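You operate a simulated robot arm through the tools that you are given. There is no shell and no other tool. Be economical: measure what you need, move in short steps, check, and stop when the job is done.

Carry out the task below with a simulated robot arm. There is one attempt and no reset: what you move stays moved.

TASK
Turn the black knob to 2.
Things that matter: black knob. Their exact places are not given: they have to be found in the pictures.

Only the result counts: the job must be done as asked and must still hold three seconds after the hand-in. Knocking over, shifting, dropping, spilling or breaking anything else fails it.

THE ROBOT
A 6-joint arm with a two-finger parallel gripper on a trunk, on a base that drives. Base frame: it is fixed to the floor where the robot stands at the start and does not move with it; the origin is under the middle of the robot, x ahead of it, y to its left, z up. Readings come in m, rad, newtons and seconds.
Its first joint turns from -2.897 to 2.897 rad. Places, roughly: black knob [0.5, 0, 0.8]. Payload 4.1 kg.
The tool frame sits at the grasp point between the pads (the TCP): z along the fingers, y along the line on which they close. The tips reach 0.023 m beyond it. Largest opening 0.094 m; finger width 0.038, thickness 0.01; the body of the gripper, 0.054 by 0.096 m, starts 0.039 m behind the TCP.
Orientation is that of the tool frame in the base frame, as [roll, pitch, yaw] about the fixed x, y, z axes, in that order (R = Rz(yaw) Ry(pitch) Rx(roll)). With the fingers straight down and closing along the base's y, the tool's x points along the base's -x, its y along +y and its z along -z.

THE INTERFACE
- The arm moves only by the tool nudge_tool. Its argument "steps" is a list of rows, each a list of 3 entries, a list of its own where there are three numbers: the gripper command, from -1 (fully open) to 1 (shut), values between in proportion, then the shift along the tool's x, y, z in units of 50 mm (1.0 is 50 mm), then the turn, a rotation vector about the tool's x, y, z in units of 8 degrees (1.0 is 8 degrees). In form: [[grip, [x, y, z], [wx, wy, wz]], ...]. A call has 1 to 20 rows; each row shifts and turns the commanded pose from where the row before left it, along the tool's axes as they then stand. A call with a number of a shift or a turn outside -1 to 1 is refused whole. Rows are played at 5 a second. More than 0.05 m and 0.15 rad between two rows, or a gripper value outside its range, and nothing of the call is played. Where a pose cannot be reached the arm comes as near as it can. A force on the tool above 40 N (or 10 N above the force at the start of the call, whichever is more), or a blocked arm, ends the call early, and 0.2 s more pass. Each finger travels about 0.045 m/s and halts on what it meets, pressing with about 38 N; the grip force reading is that of the motor and also rises with nothing between the fingers. The clock runs only during rows and for 0.2 s after the last one: add rows that do not move to give the fingers time. The reply holds the time, the measured pose of the TCP, the force on the tool along the base axes, the opening and the grip force, in the units named above and with some noise, and new pictures: "views" is both (left out), scene, wrist or none.
- Cameras (640 x 400 px; columns grow to the right, rows downward): "scene" is now at [0.0345, 0.1238, 1.454]; the picture's right is [-0.34, -0.94, 0.00], its down [-0.53, 0.19, -0.83] and it looks along [0.78, -0.28, -0.56] (base axes); focal length 253 px, centre (320, 200). "wrist" rides on the gripper at [0.086, 0.016, -0.075] in the tool frame; the picture's right is [-0.18, 0.98, 0.00], its down [-0.58, -0.11, -0.81] and it looks along [-0.79, -0.15, 0.59] (tool axes); focal length 243 px, centre (320, 200).
- move_column(by): slides the trunk up (or, below 0, down) by that many m; the arm and the scene camera ride with it, the base frame stays. It gives what a move gives, with no picture.
- drive_base(legs): drives the robot by 1 to 6 legs, each [ahead, turn to the left] in m and rad, along the robot's own axes; the way and the turn of a leg run together, so that a leg with both is an arc; at most 1.5 m and 3.142 rad a leg. The arm and the cameras ride along, it lands a little off, and it stops where it bumps. It gives what a move gives, and a new picture of the scene camera.
- aim_head(pan, tilt): turns the head with the scene camera to pan (to the left, within 2.705 rad either way) and tilt (down, from -0.506 to 1.204), counted from straight ahead of the robot. It gives what a move gives, and a new picture of the scene camera.
- measure_at(camera, pixels): for up to 12 pixels [column, row] of the newest picture of that camera ("zoom" is the newest enlarged one), the place [x, y, z] in the base frame of the surface seen there, good to about 0.002 m, but the place of the scene camera against the robot may be out by one fixed shift of up to 0.018 m in any direction. The clock stands still meanwhile.
- zoom(camera, box): a new picture of the part [left, top, right, bottom] of that camera's present view, enlarged. The clock stands still meanwhile.
- sign_off(): hands the job in; it is judged then, once.

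Keep the steps short. Do not move on a guess: measure, check each grasp and each placing, and mend mistakes. In all there are 80 turns and 170 pictures (those below and enlarged ones count). Leave the gripper open and the arm clear of the work at the hand-in unless told otherwise, and finish with a single line.

The tools are called as a command line: name --argument value ..., lists and objects as JSON in quotes. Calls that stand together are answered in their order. nudge_tool: Moves the arm, as the interface text tells. Its arguments: {"type":"object","properties":{"steps":{"type":"array","items":{"type":"array"}},"views":{"type":"string","enum":["both","scene","wrist","none"]}},"required":["steps"]} The other tools are called the same way: move_column (by) slides the trunk up or down; drive_base (legs) drives the base; aim_head (pan, tilt) turns the head that bears the scene camera; measure_at (camera, pixels) gives the place of the surface under pixels of a picture; zoom (camera, box) takes an enlarged picture of a part of a camera's view; sign_off () hands the job in.

At the start:

```text
time: 0.0
ee_pos: [0.4895, -0.0678, 1.1427]
tcp_rot: [-3.141, 0.0, 3.142]
contact_force: [0.1, 0.4, 0.7]
gripper_width: 0.094
gripper_force: 0.2
trunk travel left (down, up): [-0.4, 0.19]
robot x, y, heading: [0.0004, -0.0003, -0.006]
head pan, tilt: [-0.344, 0.6]
```

scene: 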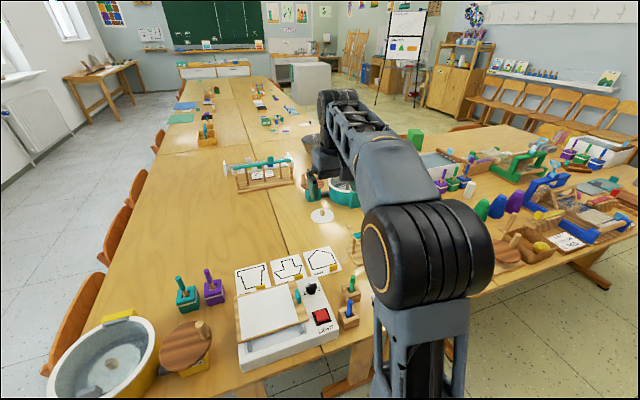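
wrist: 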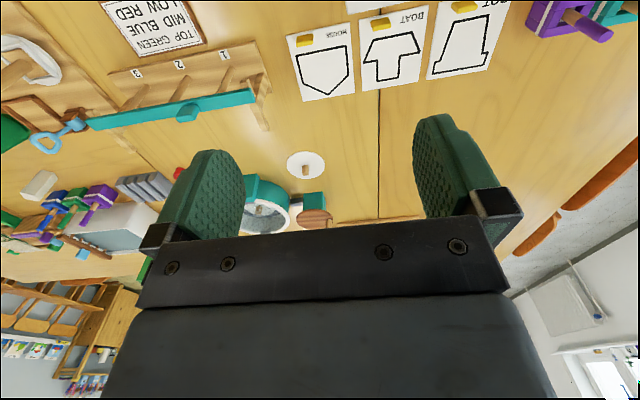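

I see a white device with a black knob near scene pixel (311, 288). I zoom in on it and measure it.

zoom --camera "scene" --box '[270, 260, 350, 350]'

measure_at --camera "scene" --pixels '[[311, 288], [321, 316], [300, 297], [267, 310], [240, 345], [335, 335]]'

```text
4.44 times, centred on (310, 305) of scene
```

zoom: 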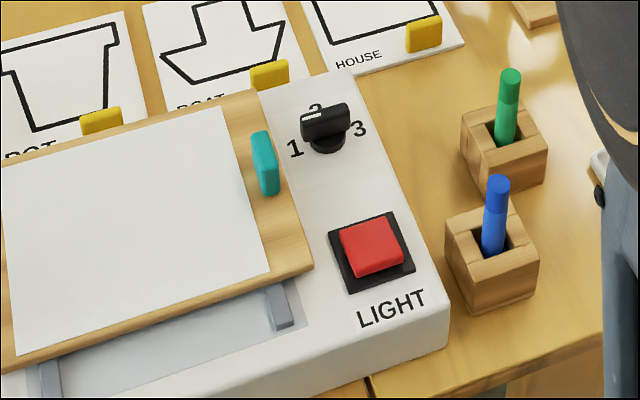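

```text
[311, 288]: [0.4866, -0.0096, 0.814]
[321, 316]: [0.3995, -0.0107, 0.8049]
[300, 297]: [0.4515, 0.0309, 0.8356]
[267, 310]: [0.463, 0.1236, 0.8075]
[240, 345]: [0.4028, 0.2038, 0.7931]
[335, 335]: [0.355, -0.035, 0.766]
```

The knob is a black bar on a stem, and its white mark is on the left, towards 1. I measure the details in the enlarged picture.

measure_at --camera "zoom" --pixels '[[304, 120], [347, 108], [325, 112], [328, 150], [294, 149], [359, 130], [316, 106], [345, 85], [372, 235], [290, 180], [430, 200], [264, 140]]'

zoom --camera "scene" --box '[295, 270, 327, 302]'

```text
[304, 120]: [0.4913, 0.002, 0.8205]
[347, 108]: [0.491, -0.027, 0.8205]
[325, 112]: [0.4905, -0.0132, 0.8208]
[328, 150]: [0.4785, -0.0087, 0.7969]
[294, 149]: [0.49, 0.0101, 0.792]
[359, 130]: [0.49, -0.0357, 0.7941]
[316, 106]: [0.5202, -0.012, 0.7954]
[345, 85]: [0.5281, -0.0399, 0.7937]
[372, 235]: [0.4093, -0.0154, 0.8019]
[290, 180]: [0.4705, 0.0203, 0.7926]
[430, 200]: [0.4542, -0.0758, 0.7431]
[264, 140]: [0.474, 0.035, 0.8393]
```

```text
12.50 times, centred on (311, 286) of scene
```

zoom: 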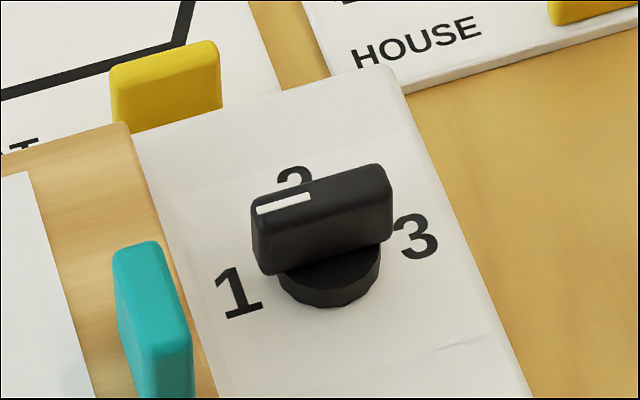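

The pointer faces +y (1), and 2 is towards +x, so the knob needs a 90° clockwise turn seen from above. I turn the tool 90° counter-clockwise while high up, then come down part way over the knob to look with the wrist camera.

nudge_tool --steps '[[-1, [0, 0, 0], [0, 0, -1]], [-1, [0, 0, 0], [0, 0, -1]], [-1, [0, 0, 0], [0, 0, -1]], [-1, [0, 0, 0], [0, 0, -1]], [-1, [0, 0, 0], [0, 0, -1]], [-1, [0, 0, 0], [0, 0, -1]], [-1, [0, 0, 0], [0, 0, -1]], [-1, [0, 0, 0], [0, 0, -1]], [-1, [0, 0, 0], [0, 0, -1]], [-1, [0, 0, 0], [0, 0, -1]], [-1, [0, 0, 0], [0, 0, -1]], [-1, [-0.55, 0, 0.5], [0, 0, -0.25]], [-1, [-0.55, 0, 0.5], [0, 0, 0]], [-1, [0, 0, 0.9], [0, 0, 0]], [-1, [0, 0, 0.9], [0, 0, 0]], [-1, [0, 0, 0.9], [0, 0, 0]], [-1, [0, 0, 0], [0, 0, 0]], [-1, [0, 0, 0], [0, 0, 0]]]'

```text
time: 3.8
ee_pos: [0.4908, -0.0099, 0.9569]
tcp_rot: [-3.14, 0.001, -1.57]
contact_force: [-1.6, -0.3, -0.5]
gripper_width: 0.0941
gripper_force: 0.1
trunk travel left (down, up): [-0.4, 0.19]
robot x, y, heading: [0.0048, -0.0025, 0.0]
head pan, tilt: [-0.344, 0.6]
```

scene: 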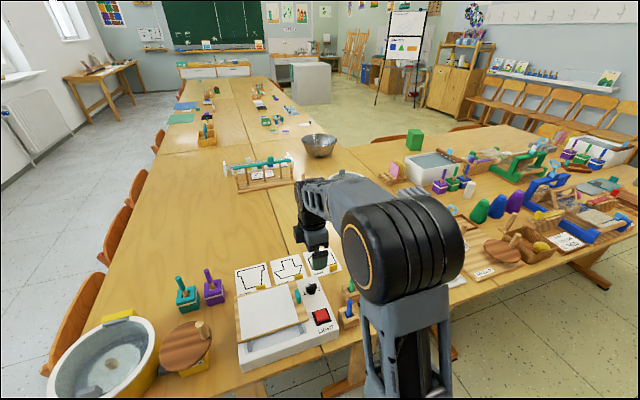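
wrist: 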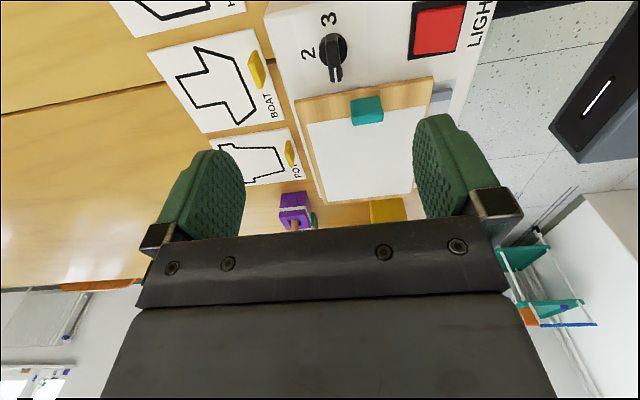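

The knob shows at about (334, 58) in the wrist picture. I measure it with this camera, which carries no fixed shift.

zoom --camera "wrist" --box '[280, 0, 408, 128]'

measure_at --camera "wrist" --pixels '[[331, 40], [335, 50], [336, 60], [336, 66], [335, 78], [308, 53], [328, 19], [367, 103], [300, 20]]'

```text
3.12 times, centred on (344, 64) of wrist
```

zoom: 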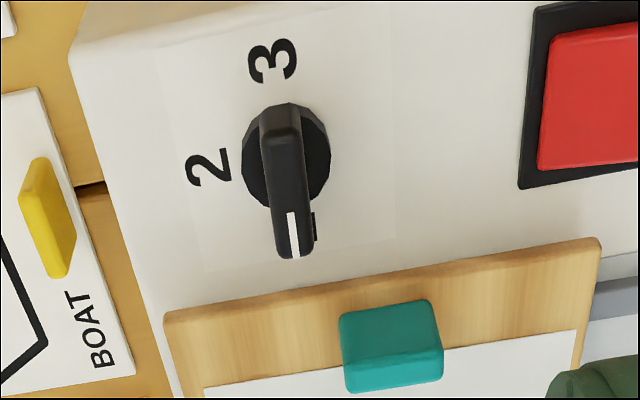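

```text
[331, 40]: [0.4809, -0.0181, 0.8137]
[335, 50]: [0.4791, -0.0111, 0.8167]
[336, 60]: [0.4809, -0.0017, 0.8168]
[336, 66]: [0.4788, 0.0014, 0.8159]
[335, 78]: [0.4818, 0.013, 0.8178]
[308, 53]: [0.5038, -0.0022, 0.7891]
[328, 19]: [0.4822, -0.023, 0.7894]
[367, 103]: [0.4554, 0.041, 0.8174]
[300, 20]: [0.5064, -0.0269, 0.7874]
```

I measure the knob's top face more finely in the enlargement.

measure_at --camera "zoom" --pixels '[[281, 112], [283, 130], [271, 180], [301, 180], [286, 180], [292, 220], [293, 248], [294, 218], [250, 170], [207, 167], [272, 60], [388, 312]]'

zoom --camera "wrist" --box '[310, 20, 360, 90]'

```text
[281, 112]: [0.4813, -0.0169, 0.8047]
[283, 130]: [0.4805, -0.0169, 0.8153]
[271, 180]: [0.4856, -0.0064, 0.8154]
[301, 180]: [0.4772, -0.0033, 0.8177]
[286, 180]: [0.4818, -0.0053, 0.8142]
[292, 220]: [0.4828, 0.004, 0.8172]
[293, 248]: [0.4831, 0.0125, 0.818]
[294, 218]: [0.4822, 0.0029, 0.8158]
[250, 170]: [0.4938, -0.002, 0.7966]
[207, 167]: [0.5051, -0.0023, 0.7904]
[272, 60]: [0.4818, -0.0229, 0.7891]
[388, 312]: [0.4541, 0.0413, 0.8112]
```

```text
5.71 times, centred on (335, 55) of wrist
```

zoom: 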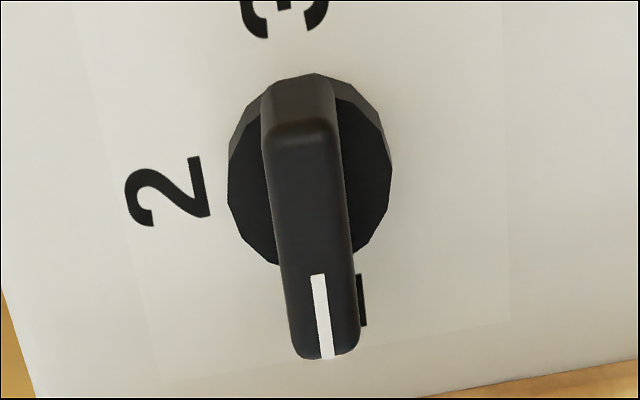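

Knob centre is about (0.4815, -0.002), top at z 0.816, disk top at 0.797. I centre over it, half close the fingers to about 40 mm, and come down to z 0.87 to check.

nudge_tool --steps '[[0.15, [-0.158, 0.186, 0], [0, 0, 0]], [0.15, [0, 0, 0.6], [0, 0, 0]], [0.15, [0, 0, 0.6], [0, 0, 0]], [0.15, [0, 0, 0.5], [0, 0, 0]], [0.15, [0, 0, 0], [0, 0, 0]], [0.15, [0, 0, 0], [0, 0, 0]]]'

```text
time: 5.2
ee_pos: [0.4816, -0.0021, 0.8721]
tcp_rot: [-3.141, 0.001, -1.572]
contact_force: [0.6, 0.1, 0.4]
gripper_width: 0.0401
gripper_force: 0.1
trunk travel left (down, up): [-0.4, 0.19]
robot x, y, heading: [-0.0001, -0.0054, -0.001]
head pan, tilt: [-0.344, 0.6]
```

scene: 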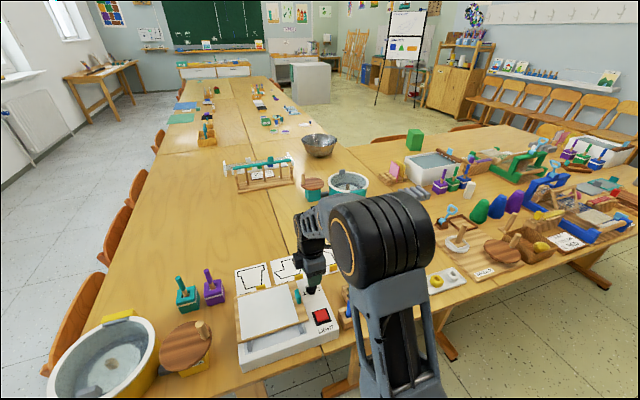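
wrist: 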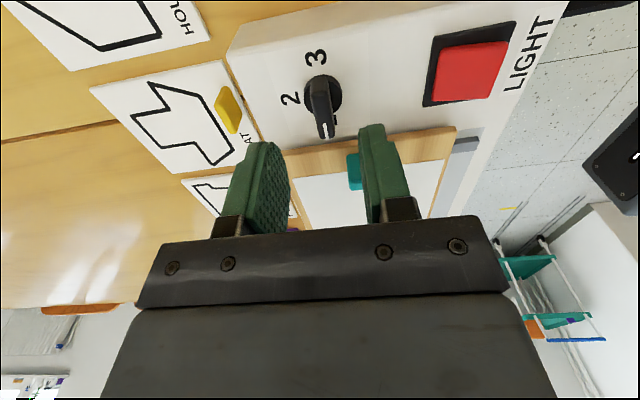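

The fingers straddle the knob's line. I measure the knob again from closer before going down.

measure_at --camera "wrist" --pixels '[[318, 84], [320, 95], [322, 108], [325, 128], [326, 134], [334, 90], [290, 98], [316, 58], [355, 165], [300, 120]]'

zoom --camera "wrist" --box '[240, 40, 400, 240]'

```text
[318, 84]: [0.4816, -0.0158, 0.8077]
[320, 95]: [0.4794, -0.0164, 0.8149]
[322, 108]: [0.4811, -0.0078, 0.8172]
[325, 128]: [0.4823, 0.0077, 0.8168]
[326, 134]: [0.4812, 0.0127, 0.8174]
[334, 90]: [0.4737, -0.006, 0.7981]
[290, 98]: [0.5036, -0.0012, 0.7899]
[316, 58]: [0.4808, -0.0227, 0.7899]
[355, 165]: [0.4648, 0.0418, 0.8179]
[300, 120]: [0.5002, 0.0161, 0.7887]
```

```text
2.00 times, centred on (320, 140) of wrist
```

zoom: 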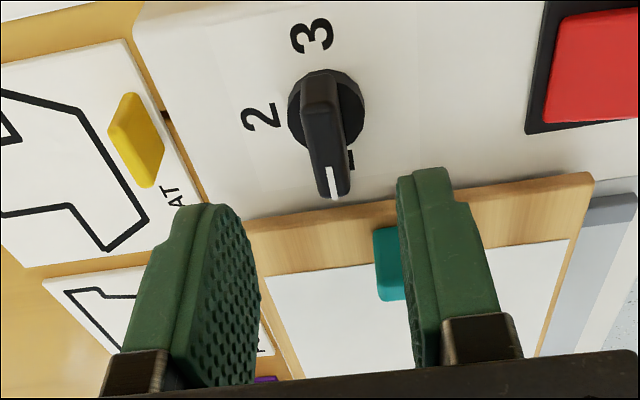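

measure_at --camera "zoom" --pixels '[[300, 222], [350, 213], [380, 208], [480, 192], [300, 240], [385, 235]]'

```text
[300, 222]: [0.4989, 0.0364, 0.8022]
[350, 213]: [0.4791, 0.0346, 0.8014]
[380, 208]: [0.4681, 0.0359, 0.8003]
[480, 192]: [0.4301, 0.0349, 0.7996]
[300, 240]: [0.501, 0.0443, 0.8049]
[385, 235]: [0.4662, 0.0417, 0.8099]
```

There is room: the board edge sits 36 mm from the knob centre. I come down to z about 0.825 (tips at about 0.802) and close on the bar.

nudge_tool --steps '[[0.15, [0, 0, 0.35], [0, 0, 0]], [0.15, [0, 0, 0.35], [0, 0, 0]], [0.15, [0, 0, 0.22], [0, 0, 0]], [0.15, [0, 0, 0], [0, 0, 0]], [0.6, [0, 0, 0], [0, 0, 0]], [0.78, [0, 0, 0], [0, 0, 0]], [0.85, [0, 0, 0], [0, 0, 0]], [0.85, [0, 0, 0], [0, 0, 0]]]'

```text
time: 7.0
ee_pos: [0.4798, -0.0042, 0.8268]
tcp_rot: [3.14, 0.0, -1.569]
contact_force: [-6.7, -0.2, -2.4]
gripper_width: 0.0107
gripper_force: 45.4
trunk travel left (down, up): [-0.4, 0.19]
robot x, y, heading: [-0.0003, 0.0016, 0.003]
head pan, tilt: [-0.344, 0.6]
```

scene: 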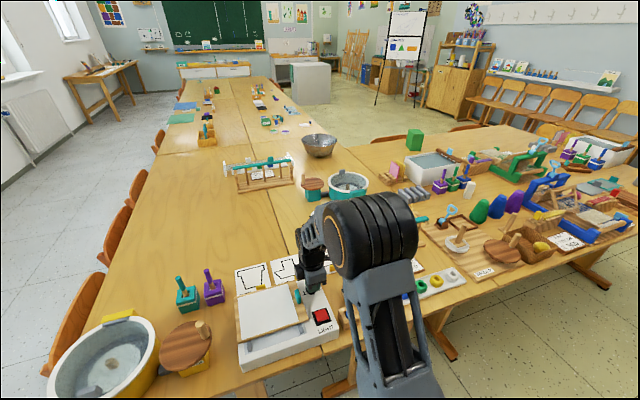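
wrist: 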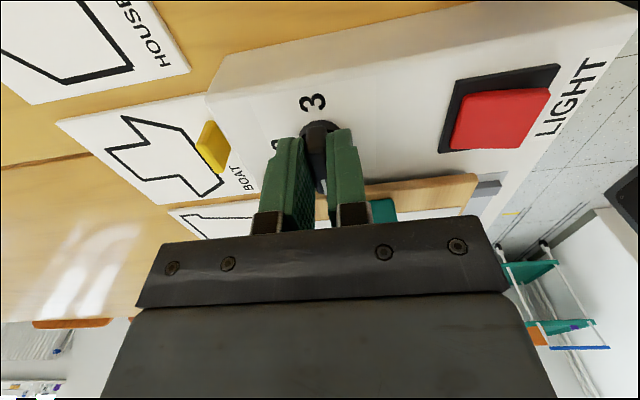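

The bar is held (opening 10.7 mm). The force of -6.7 N means about a 1 mm offset, so I ease that off and turn the first 40° clockwise.

nudge_tool --steps '[[0.85, [0, 0.03, 0], [0, 0, 0]], [0.85, [0, 0, 0], [0, 0, 0.5]], [0.85, [0, 0, 0], [0, 0, 0.75]], [0.85, [0, 0, 0], [0, 0, 0.75]], [0.85, [0, 0, 0], [0, 0, 0.75]], [0.85, [0, 0, 0], [0, 0, 0.75]], [0.85, [0, 0, 0], [0, 0, 0.75]], [0.85, [0, 0, 0], [0, 0, 0.75]], [0.85, [0, 0, 0], [0, 0, 0]]]' --views "wrist"

```text
time: 9.0
ee_pos: [0.4786, -0.0023, 0.8264]
tcp_rot: [3.138, -0.003, -2.271]
contact_force: [-13.2, 19.5, -20.6]
gripper_width: 0.0108
gripper_force: 44.6
trunk travel left (down, up): [-0.4, 0.19]
robot x, y, heading: [-0.0014, -0.0017, -0.001]
head pan, tilt: [-0.344, 0.6]
```

wrist: 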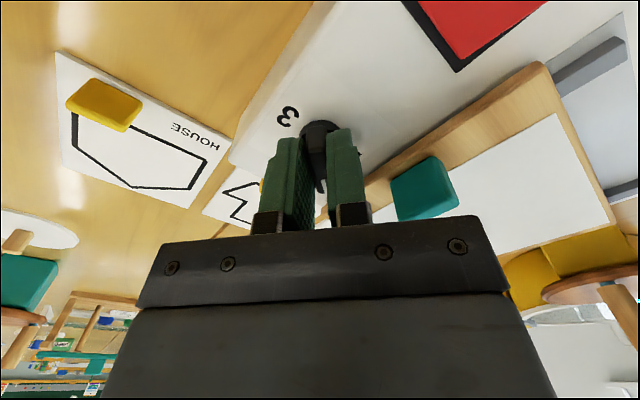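

The knob follows, but the side force is growing. I loosen the grip to release the stress and look again.

nudge_tool --steps '[[0.36, [0, 0, 0], [0, 0, 0]], [0.36, [0, 0, 0], [0, 0, 0]], [0.36, [0, 0, 0], [0, 0, 0]]]' --views "wrist"

zoom --camera "wrist" --box '[240, 80, 400, 240]'

zoom --camera "scene" --box '[280, 260, 350, 330]'

```text
time: 9.8
ee_pos: [0.4793, -0.0036, 0.8283]
tcp_rot: [-3.14, -0.001, -2.271]
contact_force: [-0.6, -0.9, 0.0]
gripper_width: 0.0301
gripper_force: 0.1
trunk travel left (down, up): [-0.4, 0.19]
robot x, y, heading: [-0.0007, 0.0041, -0.0]
head pan, tilt: [-0.344, 0.6]
```

wrist: 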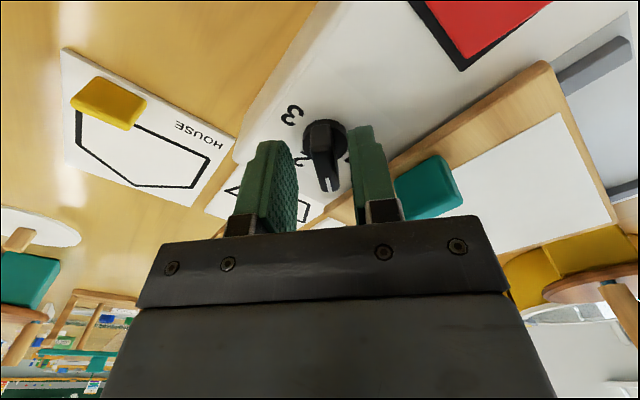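

```text
2.50 times, centred on (320, 160) of wrist
```

zoom: 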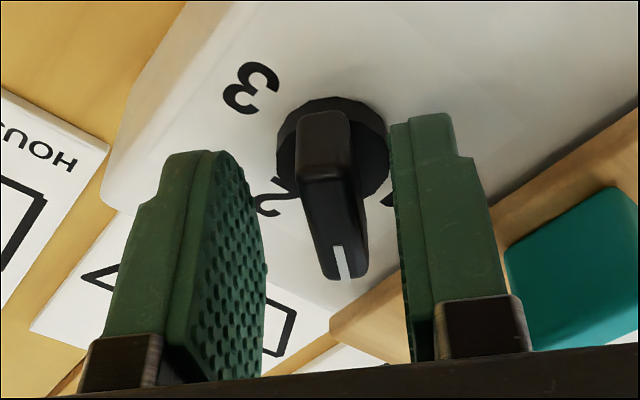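

```text
5.71 times, centred on (315, 295) of scene
```

zoom: 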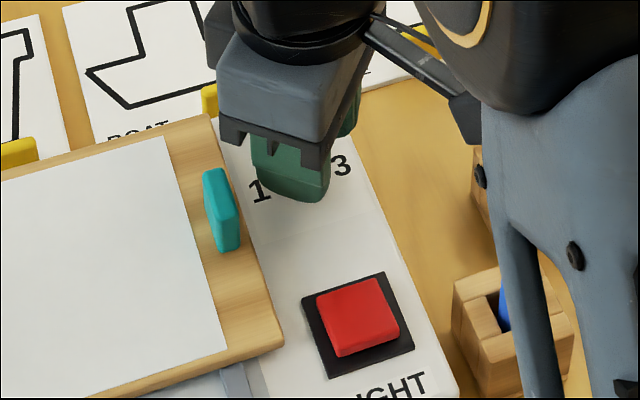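

The knob stays where it was turned to, about 40° from 1. I measure its bar to re-centre.

measure_at --camera "zoom" --pixels '[[324, 118], [324, 135], [333, 190], [340, 240], [343, 270], [333, 215], [250, 88]]'

```text
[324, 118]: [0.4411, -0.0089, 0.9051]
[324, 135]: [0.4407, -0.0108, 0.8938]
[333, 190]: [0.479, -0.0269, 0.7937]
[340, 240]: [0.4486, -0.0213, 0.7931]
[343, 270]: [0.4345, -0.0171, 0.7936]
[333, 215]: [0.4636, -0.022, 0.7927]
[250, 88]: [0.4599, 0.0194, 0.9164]
```

That used the scene enlargement, so I repeat it on the wrist picture.

measure_at --camera "wrist" --pixels '[[321, 128], [321, 140], [322, 147], [324, 158], [327, 172], [329, 182], [329, 187], [294, 115], [308, 160]]'

```text
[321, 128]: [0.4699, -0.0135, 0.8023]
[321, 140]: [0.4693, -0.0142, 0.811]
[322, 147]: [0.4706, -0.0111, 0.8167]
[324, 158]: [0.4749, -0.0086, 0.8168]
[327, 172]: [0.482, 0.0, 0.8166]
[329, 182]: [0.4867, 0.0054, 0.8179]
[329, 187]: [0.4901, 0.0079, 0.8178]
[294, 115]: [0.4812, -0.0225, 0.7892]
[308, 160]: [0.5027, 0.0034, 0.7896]
```

Bar centre is (0.480, -0.003), which matches the tool. I grip again, turn 26° more and loosen.

nudge_tool --steps '[[0.7, [0, 0, 0], [0, 0, 0]], [0.82, [0, 0, 0], [0, 0, 0]], [0.82, [0, 0, 0], [0, 0, 0]], [0.82, [0, 0, 0], [0, 0, 0.65]], [0.82, [0, 0, 0], [0, 0, 0.65]], [0.82, [0, 0, 0], [0, 0, 0.65]], [0.82, [0, 0, 0], [0, 0, 0.65]], [0.82, [0, 0, 0], [0, 0, 0.65]], [0.82, [0, 0, 0], [0, 0, 0]]]' --views "none"

nudge_tool --steps '[[0.36, [0, 0, 0], [0, 0, 0]], [0.36, [0, 0, 0], [0, 0, 0]], [0.36, [0, 0, 0], [0, 0, 0]]]' --views "wrist"

zoom --camera "wrist" --box '[240, 80, 400, 240]'

measure_at --camera "wrist" --pixels '[[322, 147], [324, 158], [327, 172], [329, 182], [329, 187]]'

```text
time: 11.8
ee_pos: [0.4773, -0.0032, 0.8271]
tcp_rot: [-3.141, 0.0, -2.723]
contact_force: [-11.5, 9.0, -2.5]
gripper_width: 0.0145
gripper_force: 6.7
trunk travel left (down, up): [-0.4, 0.19]
robot x, y, heading: [0.004, 0.0007, -0.006]
head pan, tilt: [-0.344, 0.6]
```

```text
time: 12.6
ee_pos: [0.4795, -0.004, 0.8281]
tcp_rot: [-3.14, 0.001, -2.728]
contact_force: [0.9, 0.3, 0.0]
gripper_width: 0.03
gripper_force: 0.0
trunk travel left (down, up): [-0.4, 0.19]
robot x, y, heading: [0.001, -0.0009, 0.002]
head pan, tilt: [-0.344, 0.6]
```

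wrist: 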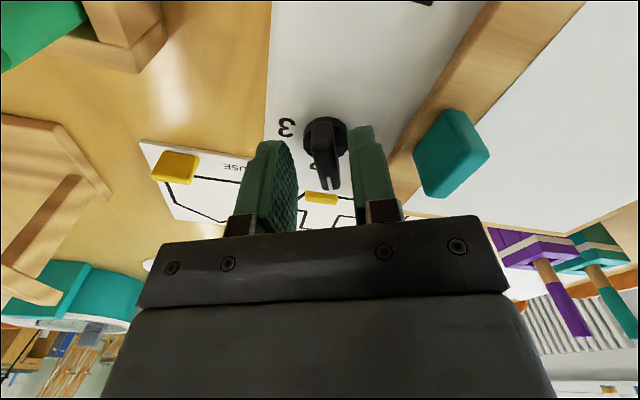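

```text
2.50 times, centred on (320, 160) of wrist
```

zoom: 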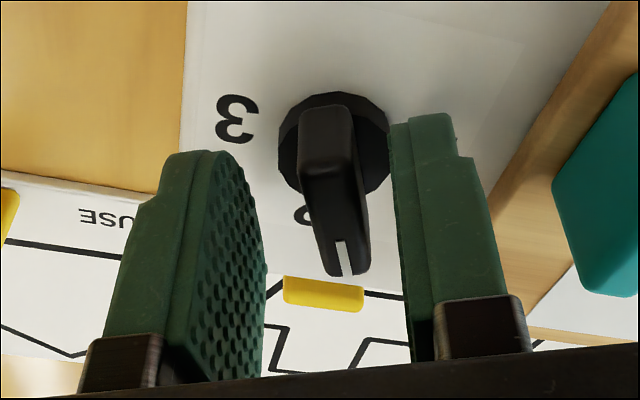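

```text
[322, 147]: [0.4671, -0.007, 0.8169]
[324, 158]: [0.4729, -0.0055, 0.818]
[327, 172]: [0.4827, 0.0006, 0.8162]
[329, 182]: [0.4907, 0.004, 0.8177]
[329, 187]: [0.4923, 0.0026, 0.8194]
```

About 23° remain, and the tool agrees (24°). I grip more firmly and turn the rest.

nudge_tool --steps '[[0.8, [0, 0, 0], [0, 0, 0]], [0.88, [0, 0, 0], [0, 0, 0]], [0.88, [0, 0, 0], [0, 0, 0]], [0.88, [0, 0, 0], [0, 0, 0]], [0.88, [0, 0, 0], [0, 0, 0.6]], [0.88, [0, 0, 0], [0, 0, 0.6]], [0.88, [0, 0, 0], [0, 0, 0.6]], [0.88, [0, 0, 0], [0, 0, 0.6]], [0.88, [0, 0, 0], [0, 0, 0.56]], [0.88, [0, 0, 0], [0, 0, 0]]]' --views "none"

nudge_tool --steps '[[0.36, [0, 0, 0], [0, 0, 0]], [0.36, [0, 0, 0], [0, 0, 0]], [0.36, [0, 0, 0], [0, 0, 0]]]' --views "wrist"

zoom --camera "wrist" --box '[240, 80, 400, 240]'

measure_at --camera "wrist" --pixels '[[322, 147], [324, 158], [327, 172], [329, 182], [329, 187]]'

```text
time: 14.4
ee_pos: [0.4779, 0.0005, 0.8282]
tcp_rot: [3.138, -0.003, -3.019]
contact_force: [-5.7, 14.9, 4.8]
gripper_width: 0.0106
gripper_force: 44.3
trunk travel left (down, up): [-0.4, 0.19]
robot x, y, heading: [0.0027, 0.0001, 0.006]
head pan, tilt: [-0.344, 0.6]
stopped in row 8: the force on the tool passed its limit (the readings are from after the stop); the commanded pose is now the measured one
```

```text
time: 15.2
ee_pos: [0.478, -0.0021, 0.8261]
tcp_rot: [3.139, -0.001, -3.022]
contact_force: [-0.4, 0.5, -0.9]
gripper_width: 0.0302
gripper_force: 0.1
trunk travel left (down, up): [-0.4, 0.19]
robot x, y, heading: [0.0018, -0.0019, 0.002]
head pan, tilt: [-0.344, 0.6]
```

wrist: 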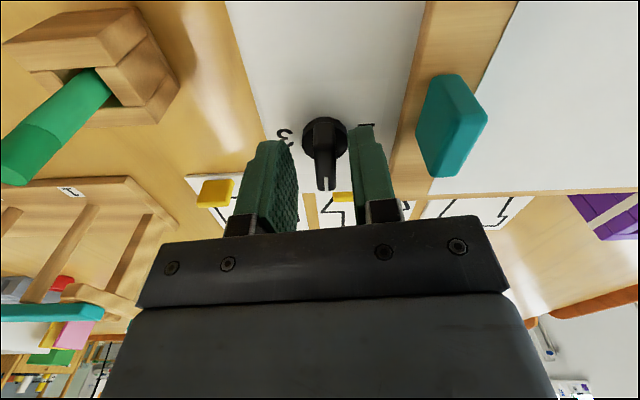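

```text
2.50 times, centred on (320, 160) of wrist
```

zoom: 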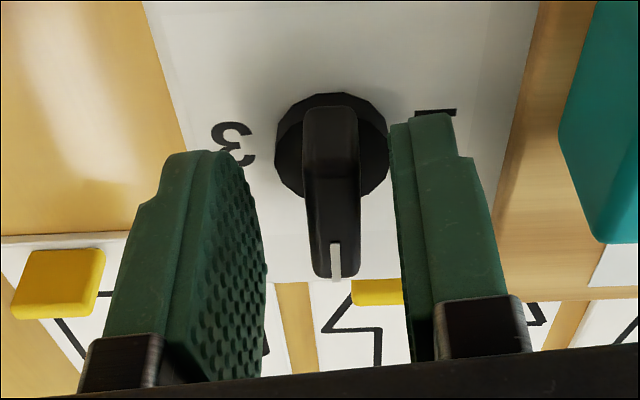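

```text
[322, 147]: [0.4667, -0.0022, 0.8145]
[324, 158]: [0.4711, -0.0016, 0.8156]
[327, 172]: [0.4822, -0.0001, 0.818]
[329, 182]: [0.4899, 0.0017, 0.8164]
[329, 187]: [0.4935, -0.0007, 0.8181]
```

The knob seems close to 2, maybe a few degrees short. I lift straight up, finish squaring the tool, and look from above.

nudge_tool --steps '[[0.36, [0, 0, -0.4], [0, 0, 0]], [0.36, [0, 0, -0.6], [0, 0, 0]], [0.36, [0, 0, -0.6], [0, 0, 0.86]], [0.36, [0, 0, -0.6], [0, 0, 0]], [0.36, [0, 0, -0.4], [0, 0, 0]], [0.36, [0, 0, 0], [0, 0, 0]], [0.36, [0, 0, 0], [0, 0, 0]]]' --views "both"

zoom --camera "wrist" --box '[305, 20, 355, 90]'

zoom --camera "scene" --box '[291, 266, 331, 306]'

```text
time: 16.8
ee_pos: [0.4784, -0.0031, 0.9591]
tcp_rot: [3.14, -0.001, -3.142]
contact_force: [0.1, -0.2, 0.6]
gripper_width: 0.03
gripper_force: 0.0
trunk travel left (down, up): [-0.4, 0.19]
robot x, y, heading: [-0.005, -0.0012, -0.0]
head pan, tilt: [-0.344, 0.6]
```

scene: 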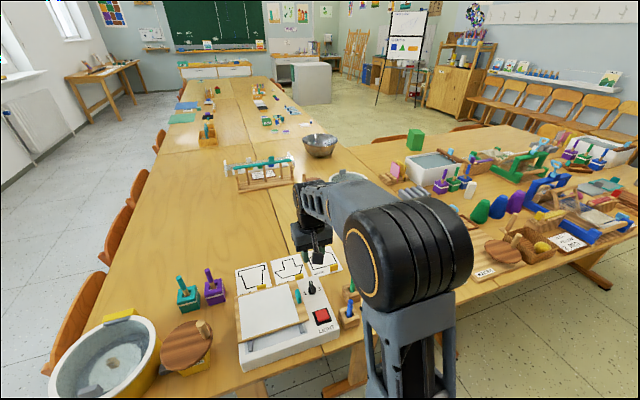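
wrist: 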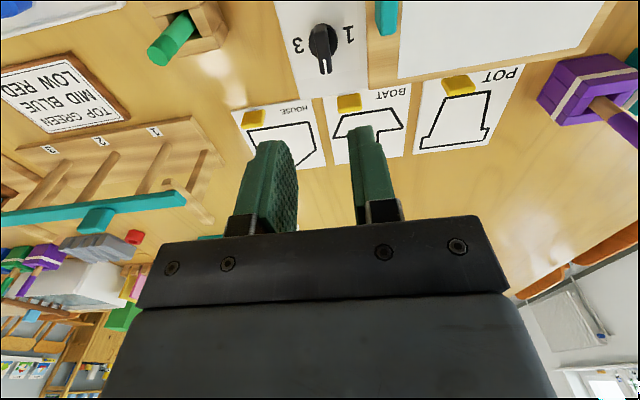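

```text
5.71 times, centred on (330, 55) of wrist
```

zoom: 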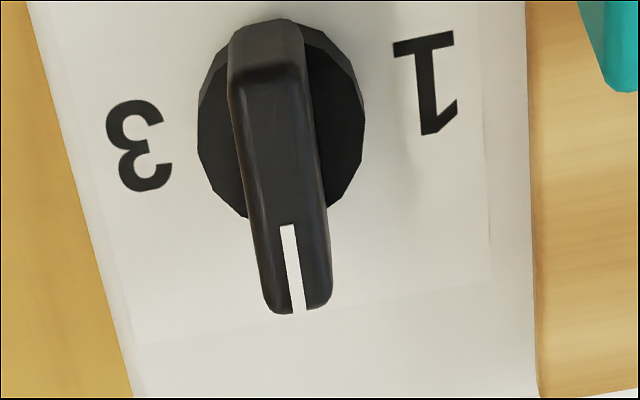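

```text
10.00 times, centred on (311, 286) of scene
```

zoom: 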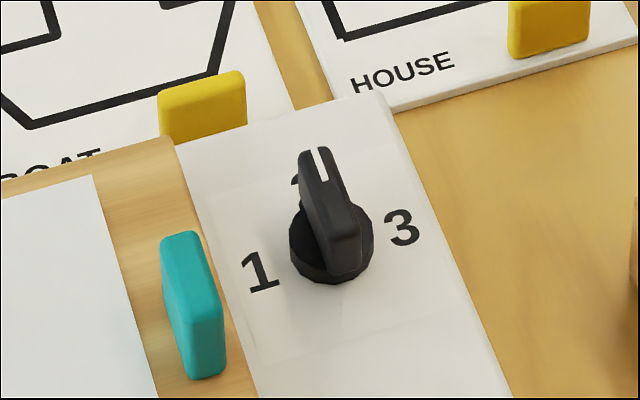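

measure_at --camera "wrist" --pixels '[[323, 37], [324, 46], [325, 56], [326, 64], [327, 70], [324, 31], [298, 45], [348, 33]]'

measure_at --camera "zoom" --pixels '[[323, 175], [325, 200], [332, 230], [350, 262], [322, 160], [325, 185]]'

```text
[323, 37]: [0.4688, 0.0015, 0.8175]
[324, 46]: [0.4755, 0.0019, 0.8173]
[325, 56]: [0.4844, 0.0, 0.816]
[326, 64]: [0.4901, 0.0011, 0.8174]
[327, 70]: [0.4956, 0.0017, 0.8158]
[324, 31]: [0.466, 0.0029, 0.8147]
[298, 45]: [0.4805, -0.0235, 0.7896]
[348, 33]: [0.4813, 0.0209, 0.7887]
```

```text
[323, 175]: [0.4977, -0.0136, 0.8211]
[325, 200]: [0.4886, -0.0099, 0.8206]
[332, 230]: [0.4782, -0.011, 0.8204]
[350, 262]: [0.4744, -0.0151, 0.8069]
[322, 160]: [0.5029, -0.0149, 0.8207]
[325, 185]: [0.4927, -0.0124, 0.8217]
```

The bar now runs along +x within about 2°, on 2, midway between 1 and 3. I raise the arm and open the gripper, then check once more.

nudge_tool --steps '[[0, [0, 0, -0.8], [0, 0, 0]], [-1, [0, 0, -0.8], [0, 0, 0]], [-1, [0, 0, -0.4], [0, 0, 0]], [-1, [0, 0, 0], [0, 0, 0]], [-1, [0, 0, 0], [0, 0, 0]], [-1, [0, 0, 0], [0, 0, 0]]]' --views "scene"

zoom --camera "scene" --box '[270, 250, 350, 330]'

```text
time: 18.2
ee_pos: [0.4778, -0.0008, 1.058]
tcp_rot: [3.139, -0.002, -3.141]
contact_force: [-0.6, -0.8, 1.3]
gripper_width: 0.0939
gripper_force: 0.0
trunk travel left (down, up): [-0.4, 0.19]
robot x, y, heading: [0.0024, -0.0006, 0.007]
head pan, tilt: [-0.344, 0.6]
```

scene: 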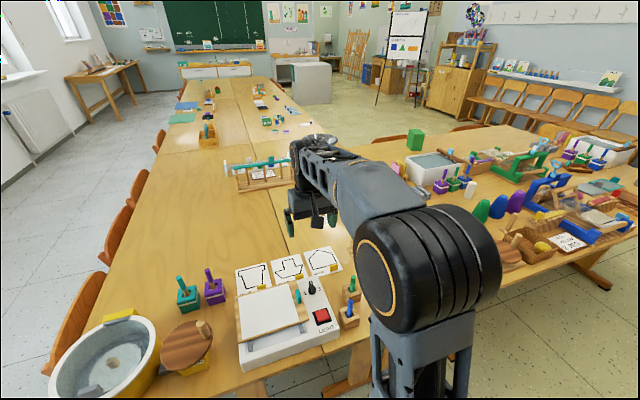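

```text
5.00 times, centred on (310, 290) of scene
```

zoom: 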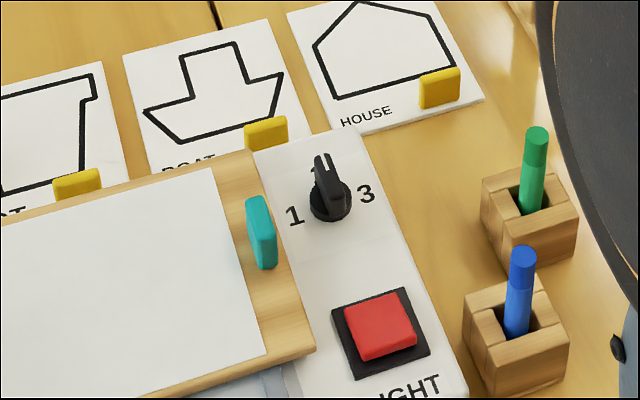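

The knob points at 2, its surroundings look unchanged, the gripper is open and the arm is clear. I hand in.

sign_off

```text
The job is handed in.
```

The black knob is turned to 2, within about 2–3° by measurement; the gripper is open, the arm is clear, and nothing else appears to have moved.
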